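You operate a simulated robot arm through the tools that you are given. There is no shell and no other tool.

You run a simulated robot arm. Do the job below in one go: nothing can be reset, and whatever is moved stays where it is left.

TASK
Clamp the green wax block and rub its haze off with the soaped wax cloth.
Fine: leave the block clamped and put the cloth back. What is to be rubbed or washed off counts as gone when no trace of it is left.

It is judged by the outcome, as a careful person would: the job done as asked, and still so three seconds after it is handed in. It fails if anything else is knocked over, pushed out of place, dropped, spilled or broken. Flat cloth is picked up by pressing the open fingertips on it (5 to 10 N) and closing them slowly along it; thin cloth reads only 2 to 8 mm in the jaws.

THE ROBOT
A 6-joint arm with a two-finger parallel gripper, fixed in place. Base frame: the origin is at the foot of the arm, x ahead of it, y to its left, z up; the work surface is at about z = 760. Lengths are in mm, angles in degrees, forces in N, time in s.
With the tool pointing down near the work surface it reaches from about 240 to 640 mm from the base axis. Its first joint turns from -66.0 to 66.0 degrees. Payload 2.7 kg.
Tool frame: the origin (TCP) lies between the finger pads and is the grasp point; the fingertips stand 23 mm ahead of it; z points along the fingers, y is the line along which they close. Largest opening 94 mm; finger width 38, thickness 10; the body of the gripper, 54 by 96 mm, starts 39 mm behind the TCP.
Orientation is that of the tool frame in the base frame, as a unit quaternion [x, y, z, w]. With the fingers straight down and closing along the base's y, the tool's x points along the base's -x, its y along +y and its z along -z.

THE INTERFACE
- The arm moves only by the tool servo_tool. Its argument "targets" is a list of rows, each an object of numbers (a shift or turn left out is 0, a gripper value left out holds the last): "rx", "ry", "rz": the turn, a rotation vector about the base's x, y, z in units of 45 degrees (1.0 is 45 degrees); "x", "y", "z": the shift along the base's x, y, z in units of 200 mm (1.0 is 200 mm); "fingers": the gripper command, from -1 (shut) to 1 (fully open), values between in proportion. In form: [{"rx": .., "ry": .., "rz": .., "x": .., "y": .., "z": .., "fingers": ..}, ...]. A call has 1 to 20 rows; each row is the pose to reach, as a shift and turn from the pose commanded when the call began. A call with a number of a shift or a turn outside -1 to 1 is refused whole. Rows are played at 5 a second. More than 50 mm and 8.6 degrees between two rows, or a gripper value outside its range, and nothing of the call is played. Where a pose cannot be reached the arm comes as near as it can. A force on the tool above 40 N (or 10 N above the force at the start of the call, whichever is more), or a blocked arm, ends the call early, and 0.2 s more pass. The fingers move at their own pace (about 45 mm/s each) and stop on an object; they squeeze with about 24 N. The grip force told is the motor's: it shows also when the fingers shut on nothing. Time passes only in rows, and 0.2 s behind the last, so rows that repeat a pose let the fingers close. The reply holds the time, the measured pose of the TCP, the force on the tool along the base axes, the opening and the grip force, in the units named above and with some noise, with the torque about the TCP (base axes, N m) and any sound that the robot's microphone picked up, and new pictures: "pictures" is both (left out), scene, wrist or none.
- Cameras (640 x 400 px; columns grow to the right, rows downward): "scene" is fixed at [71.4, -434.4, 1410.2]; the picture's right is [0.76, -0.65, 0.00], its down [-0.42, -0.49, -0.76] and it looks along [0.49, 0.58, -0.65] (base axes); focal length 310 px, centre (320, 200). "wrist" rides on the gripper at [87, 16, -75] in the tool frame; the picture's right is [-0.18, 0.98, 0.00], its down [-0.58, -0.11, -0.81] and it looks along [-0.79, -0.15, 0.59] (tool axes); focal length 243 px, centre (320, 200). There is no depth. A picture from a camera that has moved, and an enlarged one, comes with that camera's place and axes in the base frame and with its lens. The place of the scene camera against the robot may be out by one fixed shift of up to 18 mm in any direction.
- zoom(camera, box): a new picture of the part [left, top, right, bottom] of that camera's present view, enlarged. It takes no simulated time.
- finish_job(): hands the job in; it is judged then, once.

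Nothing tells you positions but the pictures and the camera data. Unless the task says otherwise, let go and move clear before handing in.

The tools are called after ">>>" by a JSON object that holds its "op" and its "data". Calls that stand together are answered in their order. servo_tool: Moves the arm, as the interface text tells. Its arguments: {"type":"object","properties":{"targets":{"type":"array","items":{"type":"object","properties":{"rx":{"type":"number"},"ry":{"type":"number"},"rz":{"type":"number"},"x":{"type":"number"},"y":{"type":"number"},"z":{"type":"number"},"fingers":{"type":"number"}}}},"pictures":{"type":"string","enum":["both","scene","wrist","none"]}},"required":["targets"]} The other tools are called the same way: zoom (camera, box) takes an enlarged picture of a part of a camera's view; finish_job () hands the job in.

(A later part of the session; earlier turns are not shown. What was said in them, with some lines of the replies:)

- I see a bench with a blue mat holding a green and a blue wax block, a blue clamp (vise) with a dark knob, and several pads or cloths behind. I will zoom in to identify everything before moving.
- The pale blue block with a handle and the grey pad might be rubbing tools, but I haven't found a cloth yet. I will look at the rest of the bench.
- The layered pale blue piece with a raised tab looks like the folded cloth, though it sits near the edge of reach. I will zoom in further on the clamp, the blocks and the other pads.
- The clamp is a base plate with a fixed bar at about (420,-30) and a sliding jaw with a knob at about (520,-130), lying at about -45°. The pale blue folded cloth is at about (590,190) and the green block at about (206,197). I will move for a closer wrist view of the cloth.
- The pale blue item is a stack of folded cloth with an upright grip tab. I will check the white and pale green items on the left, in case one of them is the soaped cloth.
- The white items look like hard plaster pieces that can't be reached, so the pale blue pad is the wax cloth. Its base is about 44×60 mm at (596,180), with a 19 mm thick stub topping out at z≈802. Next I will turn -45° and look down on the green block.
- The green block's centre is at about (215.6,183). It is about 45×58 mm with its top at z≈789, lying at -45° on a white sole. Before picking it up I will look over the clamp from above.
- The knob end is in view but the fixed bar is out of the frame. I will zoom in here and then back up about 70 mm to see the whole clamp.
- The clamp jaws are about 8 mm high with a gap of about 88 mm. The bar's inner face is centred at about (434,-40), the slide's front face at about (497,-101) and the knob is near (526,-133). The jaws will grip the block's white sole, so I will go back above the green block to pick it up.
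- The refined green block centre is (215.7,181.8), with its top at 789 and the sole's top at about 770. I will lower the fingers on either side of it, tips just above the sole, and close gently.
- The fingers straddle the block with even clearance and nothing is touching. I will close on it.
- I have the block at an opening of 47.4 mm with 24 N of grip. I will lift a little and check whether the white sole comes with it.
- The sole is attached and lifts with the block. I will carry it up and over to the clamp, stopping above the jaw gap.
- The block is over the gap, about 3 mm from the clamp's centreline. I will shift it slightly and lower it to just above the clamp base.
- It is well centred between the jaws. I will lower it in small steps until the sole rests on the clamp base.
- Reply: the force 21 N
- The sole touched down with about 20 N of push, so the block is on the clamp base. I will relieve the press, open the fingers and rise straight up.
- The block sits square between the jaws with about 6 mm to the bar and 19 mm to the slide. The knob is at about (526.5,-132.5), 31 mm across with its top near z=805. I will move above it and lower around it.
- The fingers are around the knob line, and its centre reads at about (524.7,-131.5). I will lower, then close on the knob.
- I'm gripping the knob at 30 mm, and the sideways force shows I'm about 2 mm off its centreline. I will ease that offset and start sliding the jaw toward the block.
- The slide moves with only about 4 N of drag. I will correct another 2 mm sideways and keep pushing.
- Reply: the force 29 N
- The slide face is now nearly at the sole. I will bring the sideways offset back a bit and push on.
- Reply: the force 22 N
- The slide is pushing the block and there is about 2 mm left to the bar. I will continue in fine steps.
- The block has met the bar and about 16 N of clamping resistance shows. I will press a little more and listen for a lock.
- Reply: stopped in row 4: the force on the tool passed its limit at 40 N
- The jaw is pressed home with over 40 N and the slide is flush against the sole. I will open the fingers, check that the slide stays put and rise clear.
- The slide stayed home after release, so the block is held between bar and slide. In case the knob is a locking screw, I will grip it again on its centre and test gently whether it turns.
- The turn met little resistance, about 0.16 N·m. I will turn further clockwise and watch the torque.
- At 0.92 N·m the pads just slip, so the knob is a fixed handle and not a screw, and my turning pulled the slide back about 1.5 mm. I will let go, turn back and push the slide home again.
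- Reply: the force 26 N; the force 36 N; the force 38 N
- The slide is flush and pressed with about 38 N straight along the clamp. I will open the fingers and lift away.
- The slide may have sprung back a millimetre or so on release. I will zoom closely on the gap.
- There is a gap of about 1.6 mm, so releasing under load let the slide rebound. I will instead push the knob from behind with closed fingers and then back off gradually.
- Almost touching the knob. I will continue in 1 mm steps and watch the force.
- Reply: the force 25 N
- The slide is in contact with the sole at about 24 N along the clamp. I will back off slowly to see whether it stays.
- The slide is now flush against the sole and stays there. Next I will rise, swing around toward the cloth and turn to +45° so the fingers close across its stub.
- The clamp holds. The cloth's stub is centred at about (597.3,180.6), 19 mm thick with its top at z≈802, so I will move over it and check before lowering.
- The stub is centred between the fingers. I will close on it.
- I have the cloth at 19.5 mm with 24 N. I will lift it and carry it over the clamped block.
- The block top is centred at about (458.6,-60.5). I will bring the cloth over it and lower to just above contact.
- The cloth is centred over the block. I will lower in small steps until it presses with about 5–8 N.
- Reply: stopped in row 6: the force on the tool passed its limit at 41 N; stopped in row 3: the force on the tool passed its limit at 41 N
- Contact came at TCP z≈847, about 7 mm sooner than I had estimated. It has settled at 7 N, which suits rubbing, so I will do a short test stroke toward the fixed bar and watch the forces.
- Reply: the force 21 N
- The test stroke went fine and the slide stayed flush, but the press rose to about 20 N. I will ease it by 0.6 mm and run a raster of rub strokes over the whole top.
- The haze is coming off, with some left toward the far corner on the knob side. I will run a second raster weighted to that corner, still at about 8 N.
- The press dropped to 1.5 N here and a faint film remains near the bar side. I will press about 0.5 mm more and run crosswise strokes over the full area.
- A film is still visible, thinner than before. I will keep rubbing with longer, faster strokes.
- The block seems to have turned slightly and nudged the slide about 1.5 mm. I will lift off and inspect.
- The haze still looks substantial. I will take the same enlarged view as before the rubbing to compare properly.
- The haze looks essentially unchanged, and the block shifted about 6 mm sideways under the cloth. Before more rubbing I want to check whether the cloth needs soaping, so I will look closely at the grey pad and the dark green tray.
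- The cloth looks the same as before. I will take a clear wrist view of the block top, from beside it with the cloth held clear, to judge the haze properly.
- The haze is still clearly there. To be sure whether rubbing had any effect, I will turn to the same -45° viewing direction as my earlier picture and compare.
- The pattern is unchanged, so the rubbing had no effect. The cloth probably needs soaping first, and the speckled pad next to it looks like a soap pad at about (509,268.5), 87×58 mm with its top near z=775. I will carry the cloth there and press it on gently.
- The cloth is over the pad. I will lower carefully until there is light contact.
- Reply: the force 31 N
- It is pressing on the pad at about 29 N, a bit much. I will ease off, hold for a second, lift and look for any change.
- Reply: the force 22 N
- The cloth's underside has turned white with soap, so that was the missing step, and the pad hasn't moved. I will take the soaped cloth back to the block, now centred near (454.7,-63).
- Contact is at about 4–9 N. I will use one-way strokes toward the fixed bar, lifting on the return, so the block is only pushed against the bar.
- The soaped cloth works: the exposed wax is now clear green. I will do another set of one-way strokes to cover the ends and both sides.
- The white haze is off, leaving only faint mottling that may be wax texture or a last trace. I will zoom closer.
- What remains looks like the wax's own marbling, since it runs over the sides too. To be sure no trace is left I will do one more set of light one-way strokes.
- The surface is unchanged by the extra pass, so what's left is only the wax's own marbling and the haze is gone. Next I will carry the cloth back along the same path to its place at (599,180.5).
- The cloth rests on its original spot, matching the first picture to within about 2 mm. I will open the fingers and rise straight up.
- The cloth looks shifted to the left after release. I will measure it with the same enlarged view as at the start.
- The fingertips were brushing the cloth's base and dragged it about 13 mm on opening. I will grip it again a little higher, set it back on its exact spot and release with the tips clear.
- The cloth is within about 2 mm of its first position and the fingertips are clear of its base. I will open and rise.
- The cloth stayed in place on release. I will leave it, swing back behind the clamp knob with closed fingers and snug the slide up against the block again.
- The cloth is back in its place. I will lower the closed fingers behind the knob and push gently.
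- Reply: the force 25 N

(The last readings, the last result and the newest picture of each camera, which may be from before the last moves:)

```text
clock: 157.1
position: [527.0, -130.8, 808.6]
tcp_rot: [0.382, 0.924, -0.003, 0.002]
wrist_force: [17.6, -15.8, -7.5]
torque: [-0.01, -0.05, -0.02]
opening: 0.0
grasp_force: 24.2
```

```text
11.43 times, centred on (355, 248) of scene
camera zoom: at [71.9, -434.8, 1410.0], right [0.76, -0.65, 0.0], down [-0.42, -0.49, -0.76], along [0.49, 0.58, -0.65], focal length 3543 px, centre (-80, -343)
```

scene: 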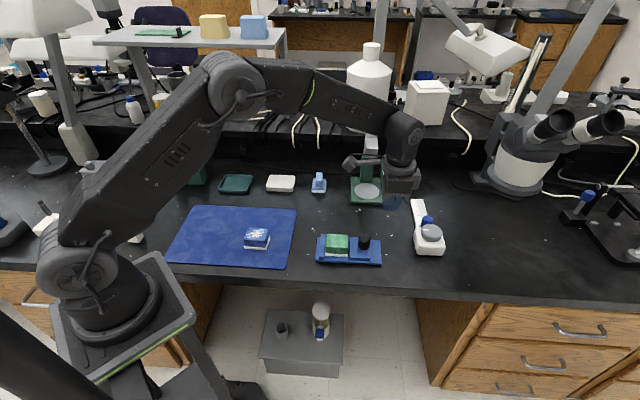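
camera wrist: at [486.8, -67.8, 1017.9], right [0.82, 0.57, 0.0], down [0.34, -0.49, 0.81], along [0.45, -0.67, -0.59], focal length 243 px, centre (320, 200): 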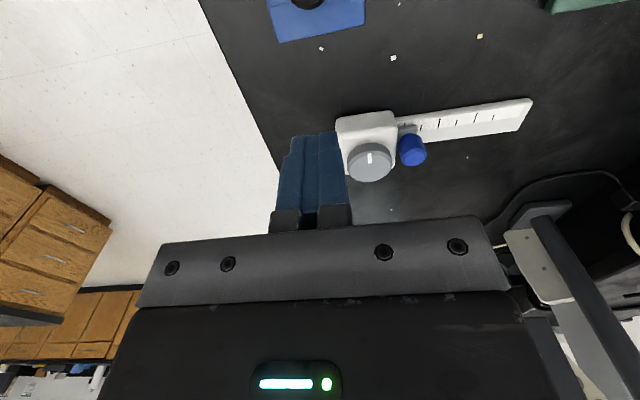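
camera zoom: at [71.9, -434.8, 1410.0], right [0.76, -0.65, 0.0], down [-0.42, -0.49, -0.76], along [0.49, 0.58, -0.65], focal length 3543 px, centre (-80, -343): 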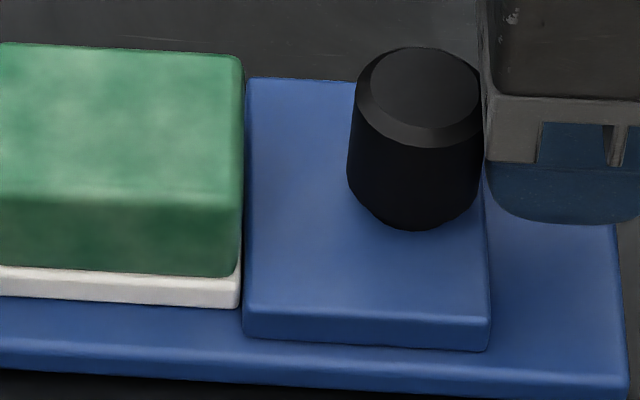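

The slide is flush at about 24 N. I will press a touch more, then back off very slowly so it doesn't rebound.

>>> {"op": "servo_tool", "data": {"targets": [{"x": -0.003, "y": 0.003}, {"x": -0.003, "y": 0.003}, {"x": -0.0015, "y": 0.0015}, {"x": 0.0, "y": 0.0}, {"x": 0.0012, "y": -0.0012}, {"x": 0.0024, "y": -0.0024}, {"x": 0.0036, "y": -0.0036}, {"x": 0.0048, "y": -0.0048}, {"x": 0.006, "y": -0.006}, {"x": 0.0072, "y": -0.0072}, {"x": 0.0084, "y": -0.0084}, {"x": 0.0096, "y": -0.0096}, {"x": 0.0108, "y": -0.0108}, {"x": 0.012, "y": -0.012}, {"x": 0.0135, "y": -0.0135}, {"x": 0.016, "y": -0.016}, {"x": 0.02, "y": -0.02}, {"x": 0.028, "y": -0.028}, {"x": 0.038, "y": -0.038}, {"x": 0.038, "y": -0.038}], "pictures": "none"}}

>>> {"op": "zoom", "data": {"camera": "scene", "box": [330, 230, 380, 265]}}

>>> {"op": "zoom", "data": {"camera": "scene", "box": [345, 235, 370, 262]}}

```text
clock: 161.3
position: [533.4, -138.2, 808.4]
tcp_rot: [0.382, 0.924, -0.003, -0.001]
wrist_force: [0.6, -0.5, 0.4]
torque: [-0.03, 0.01, 0.0]
opening: 0.0
grasp_force: 24.2
```

```text
11.43 times, centred on (355, 248) of scene
camera zoom: at [71.4, -434.4, 1410.2], right [0.76, -0.65, 0.0], down [-0.42, -0.49, -0.76], along [0.49, 0.58, -0.65], focal length 3543 px, centre (-80, -343)
```

zoom: 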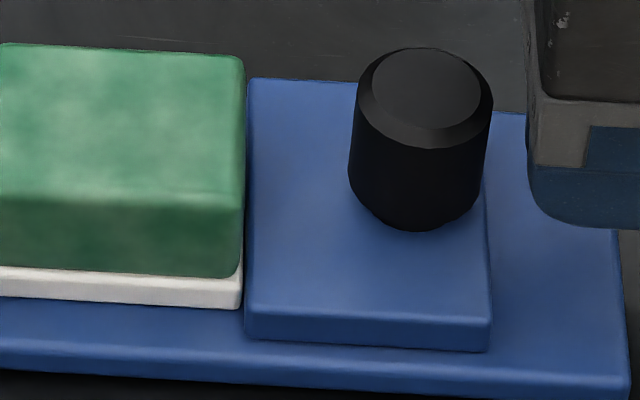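

```text
14.81 times, centred on (358, 248) of scene
camera zoom: at [71.4, -434.4, 1410.2], right [0.76, -0.65, 0.0], down [-0.42, -0.49, -0.76], along [0.49, 0.58, -0.65], focal length 4592 px, centre (-236, -518)
```

zoom: 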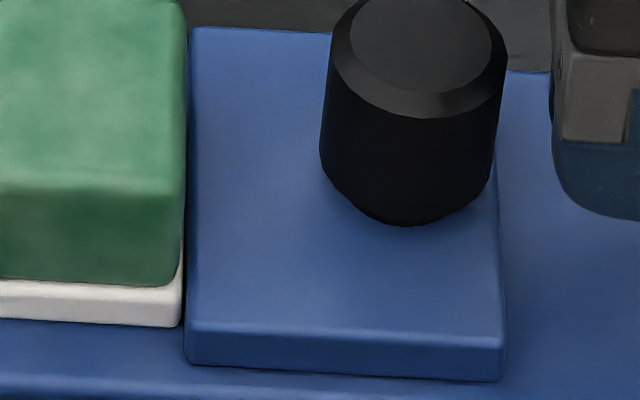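

The slide stayed flush. I will lift clear and check both jaws from above.

>>> {"op": "servo_tool", "data": {"targets": [{"x": 0.01, "y": -0.01, "z": 0.02}, {"x": 0.01, "y": -0.01, "z": 0.15}, {"x": 0.01, "y": -0.01, "z": 0.3}, {"x": 0.01, "y": -0.01, "z": 0.45}, {"x": 0.0, "y": 0.0, "z": 0.6}, {"x": -0.1, "y": 0.1, "z": 0.7}, {"x": -0.25, "y": 0.25, "z": 0.75}, {"x": -0.42, "y": 0.42, "z": 0.75}, {"x": -0.55, "y": 0.58, "z": 0.75}, {"x": -0.55, "y": 0.58, "z": 0.75}]}}

>>> {"op": "zoom", "data": {"camera": "wrist", "box": [250, 20, 410, 180]}}

>>> {"op": "zoom", "data": {"camera": "scene", "box": [310, 215, 390, 275]}}

```text
clock: 163.5
position: [421.9, -17.3, 957.8]
tcp_rot: [0.382, 0.924, -0.002, -0.001]
wrist_force: [-0.3, 0.2, 0.1]
torque: [0.01, 0.02, -0.02]
opening: 0.1
grasp_force: 23.7
camera wrist: at [371.1, 55.3, 1033.0], right [0.82, 0.57, 0.0], down [0.34, -0.48, 0.81], along [0.45, -0.67, -0.59], focal length 243 px, centre (320, 200)
```

scene: 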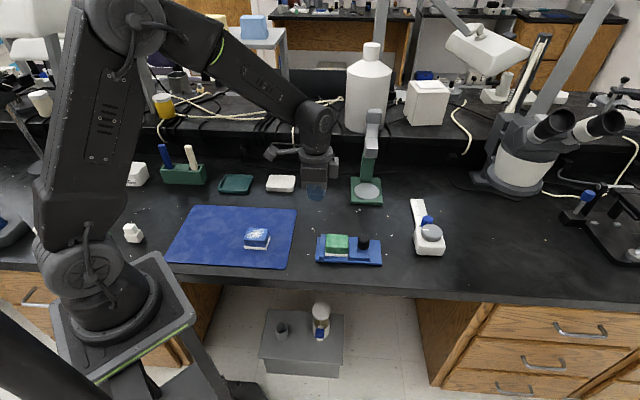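
wrist: 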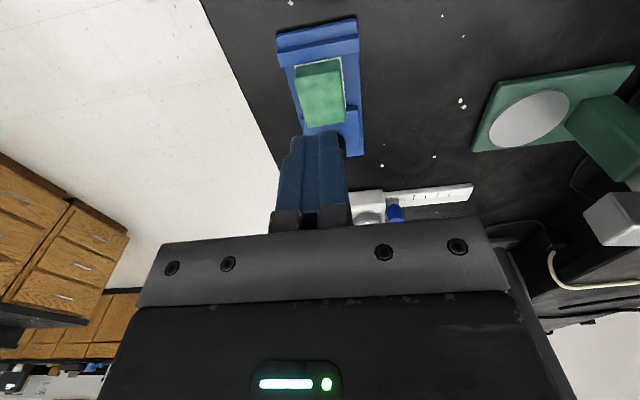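

```text
2.50 times, centred on (330, 100) of wrist
camera zoom: at [371.1, 55.3, 1033.0], right [0.82, 0.57, 0.0], down [0.34, -0.48, 0.81], along [0.45, -0.67, -0.59], focal length 606 px, centre (295, 450)
```

zoom: 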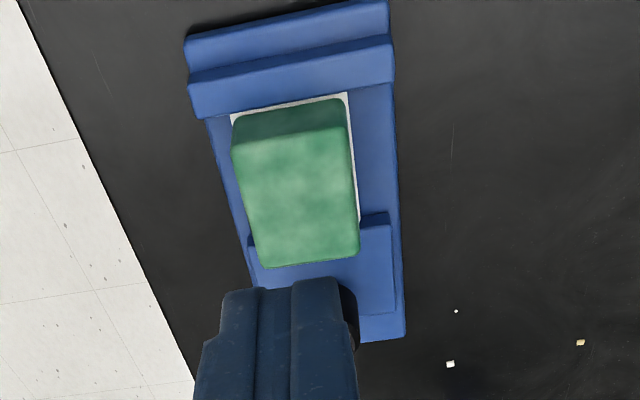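

```text
6.67 times, centred on (350, 245) of scene
camera zoom: at [71.4, -434.4, 1410.2], right [0.76, -0.65, 0.0], down [-0.42, -0.49, -0.76], along [0.49, 0.58, -0.65], focal length 2066 px, centre (120, -100)
```

zoom: 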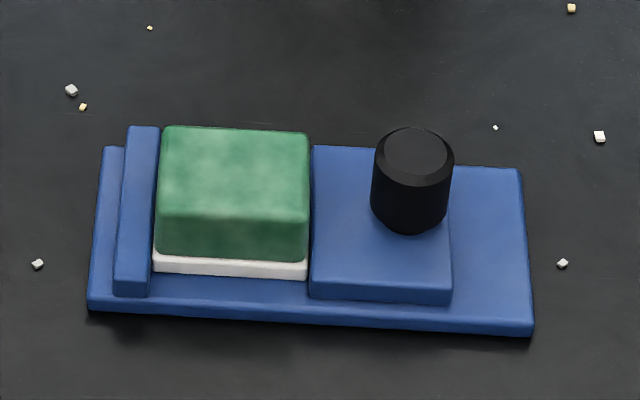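

The block sits clamped between both jaws with a clean top. I will do a last check that the pad, cloth, mat and other pieces are where they belong.

>>> {"op": "servo_tool", "data": {"targets": [{"z": 0.1, "fingers": 0.0}, {"z": 0.25, "x": -0.05, "y": 0.1}, {"z": 0.4, "x": -0.12, "y": 0.25}, {"z": 0.42, "x": -0.15, "y": 0.38}, {"z": 0.42, "x": -0.15, "y": 0.38}]}}

>>> {"op": "zoom", "data": {"camera": "scene", "box": [258, 165, 308, 200]}}

>>> {"op": "zoom", "data": {"camera": "scene", "box": [290, 160, 350, 205]}}

>>> {"op": "zoom", "data": {"camera": "scene", "box": [160, 190, 320, 290]}}

>>> {"op": "zoom", "data": {"camera": "scene", "box": [320, 225, 370, 265]}}

>>> {"op": "zoom", "data": {"camera": "scene", "box": [300, 180, 460, 280]}}

```text
clock: 164.7
position: [393.5, 56.0, 1041.1]
tcp_rot: [0.382, 0.924, -0.002, 0.0]
wrist_force: [0.0, 0.0, 1.0]
torque: [0.0, 0.04, -0.01]
opening: 47.0
grasp_force: 0.1
camera wrist: at [343.9, 128.5, 1116.4], right [0.82, 0.57, 0.0], down [0.34, -0.48, 0.81], along [0.45, -0.67, -0.59], focal length 243 px, centre (320, 200)
```

scene: 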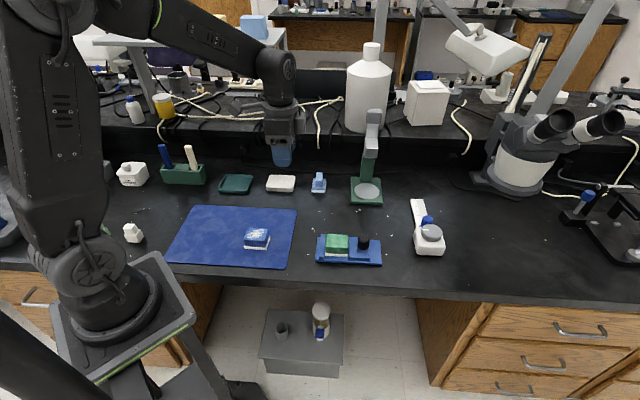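
wrist: 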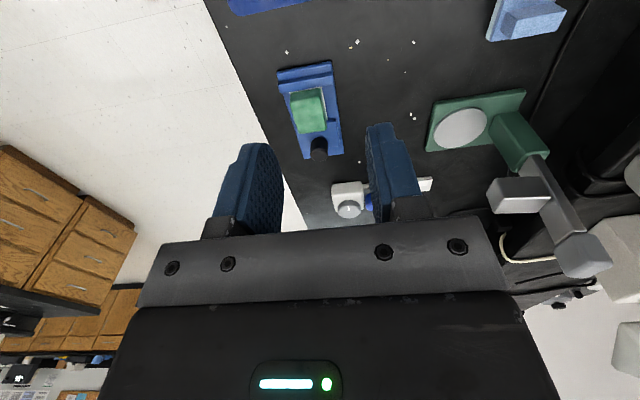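

```text
11.43 times, centred on (283, 182) of scene
camera zoom: at [71.4, -434.4, 1410.2], right [0.76, -0.65, 0.0], down [-0.42, -0.49, -0.76], along [0.49, 0.58, -0.65], focal length 3543 px, centre (743, 400)
```

zoom: 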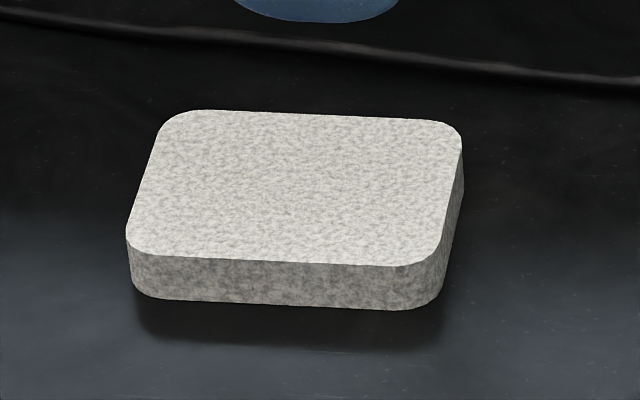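

```text
8.89 times, centred on (320, 182) of scene
camera zoom: at [71.4, -434.4, 1410.2], right [0.76, -0.65, 0.0], down [-0.42, -0.49, -0.76], along [0.49, 0.58, -0.65], focal length 2755 px, centre (320, 356)
```

zoom: 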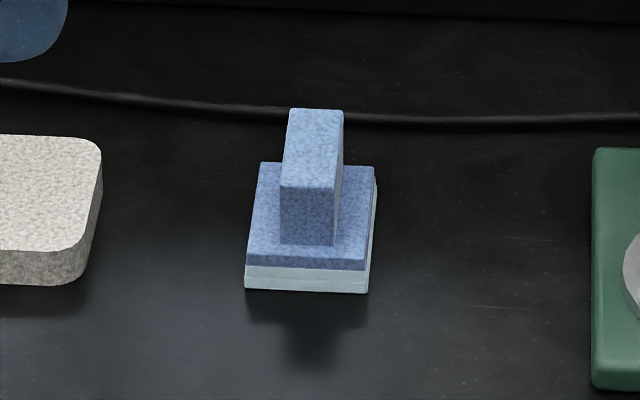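

```text
4.00 times, centred on (240, 240) of scene
camera zoom: at [71.4, -434.4, 1410.2], right [0.76, -0.65, 0.0], down [-0.42, -0.49, -0.76], along [0.49, 0.58, -0.65], focal length 1240 px, centre (640, 40)
```

zoom: 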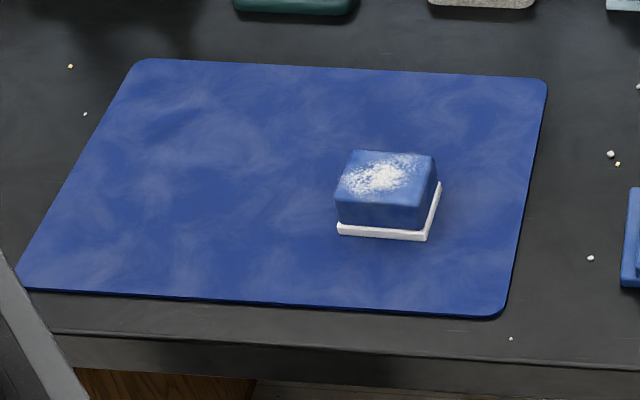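

```text
10.00 times, centred on (345, 245) of scene
camera zoom: at [71.4, -434.4, 1410.2], right [0.76, -0.65, 0.0], down [-0.42, -0.49, -0.76], along [0.49, 0.58, -0.65], focal length 3100 px, centre (70, -250)
```

zoom: 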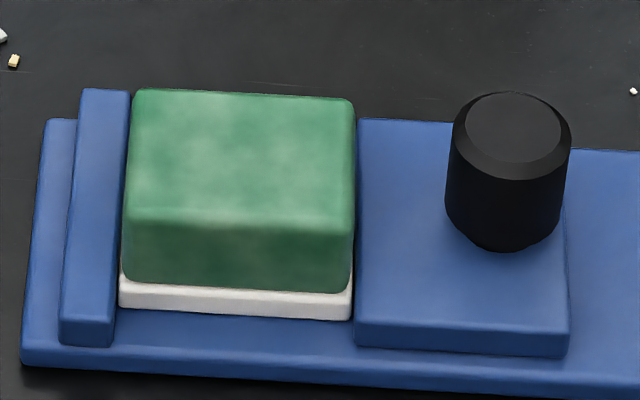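

```text
4.00 times, centred on (380, 230) of scene
camera zoom: at [71.4, -434.4, 1410.2], right [0.76, -0.65, 0.0], down [-0.42, -0.49, -0.76], along [0.49, 0.58, -0.65], focal length 1240 px, centre (80, 80)
```

zoom: 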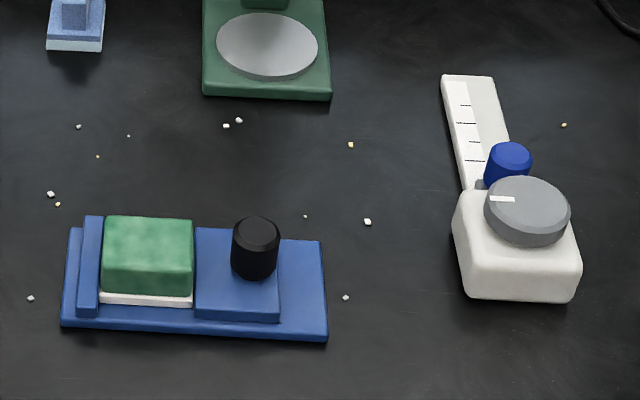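

The green block is held between the bar and the slide and its haze is gone. The soaped cloth is back in its place, the pad, mat and blue block are undisturbed, and the arm is clear, so I am handing the job in.

>>> {"op": "finish_job", "data": {}}

```text
The job is handed in.
```

I've handed the job in. The green block is in the clamp with its haze rubbed off, the cloth is back where it was, and the arm is clear. I haven't had a verdict on it.

- **Soap:** The first rubbing did nothing because the cloth was dry. I pressed it on the grey pad beside it, its underside turned white with soap, and after that the haze came off. Only faint marbling shows on the top now. It runs over the sides too and a further pass didn't change it, so I took it to be the wax itself.
- **Clamp:** The knob doesn't turn, so the slide seems to stay put by friction alone. During the dry rubbing the block slid about 5 mm across the clamp and nudged the slide back. At the end I pushed the slide home again with about 24 N and backed off slowly. It looked flush against the block to within about 1 mm, but the block still sits slightly off the clamp's centreline.
- **Cloth:** On my first release the fingertips dragged it about 13 mm. I picked it up again and set it down within about 2 mm of its original spot.
- **Everything else:** The pad, mat, blue block and the other items looked unmoved in the last pictures.
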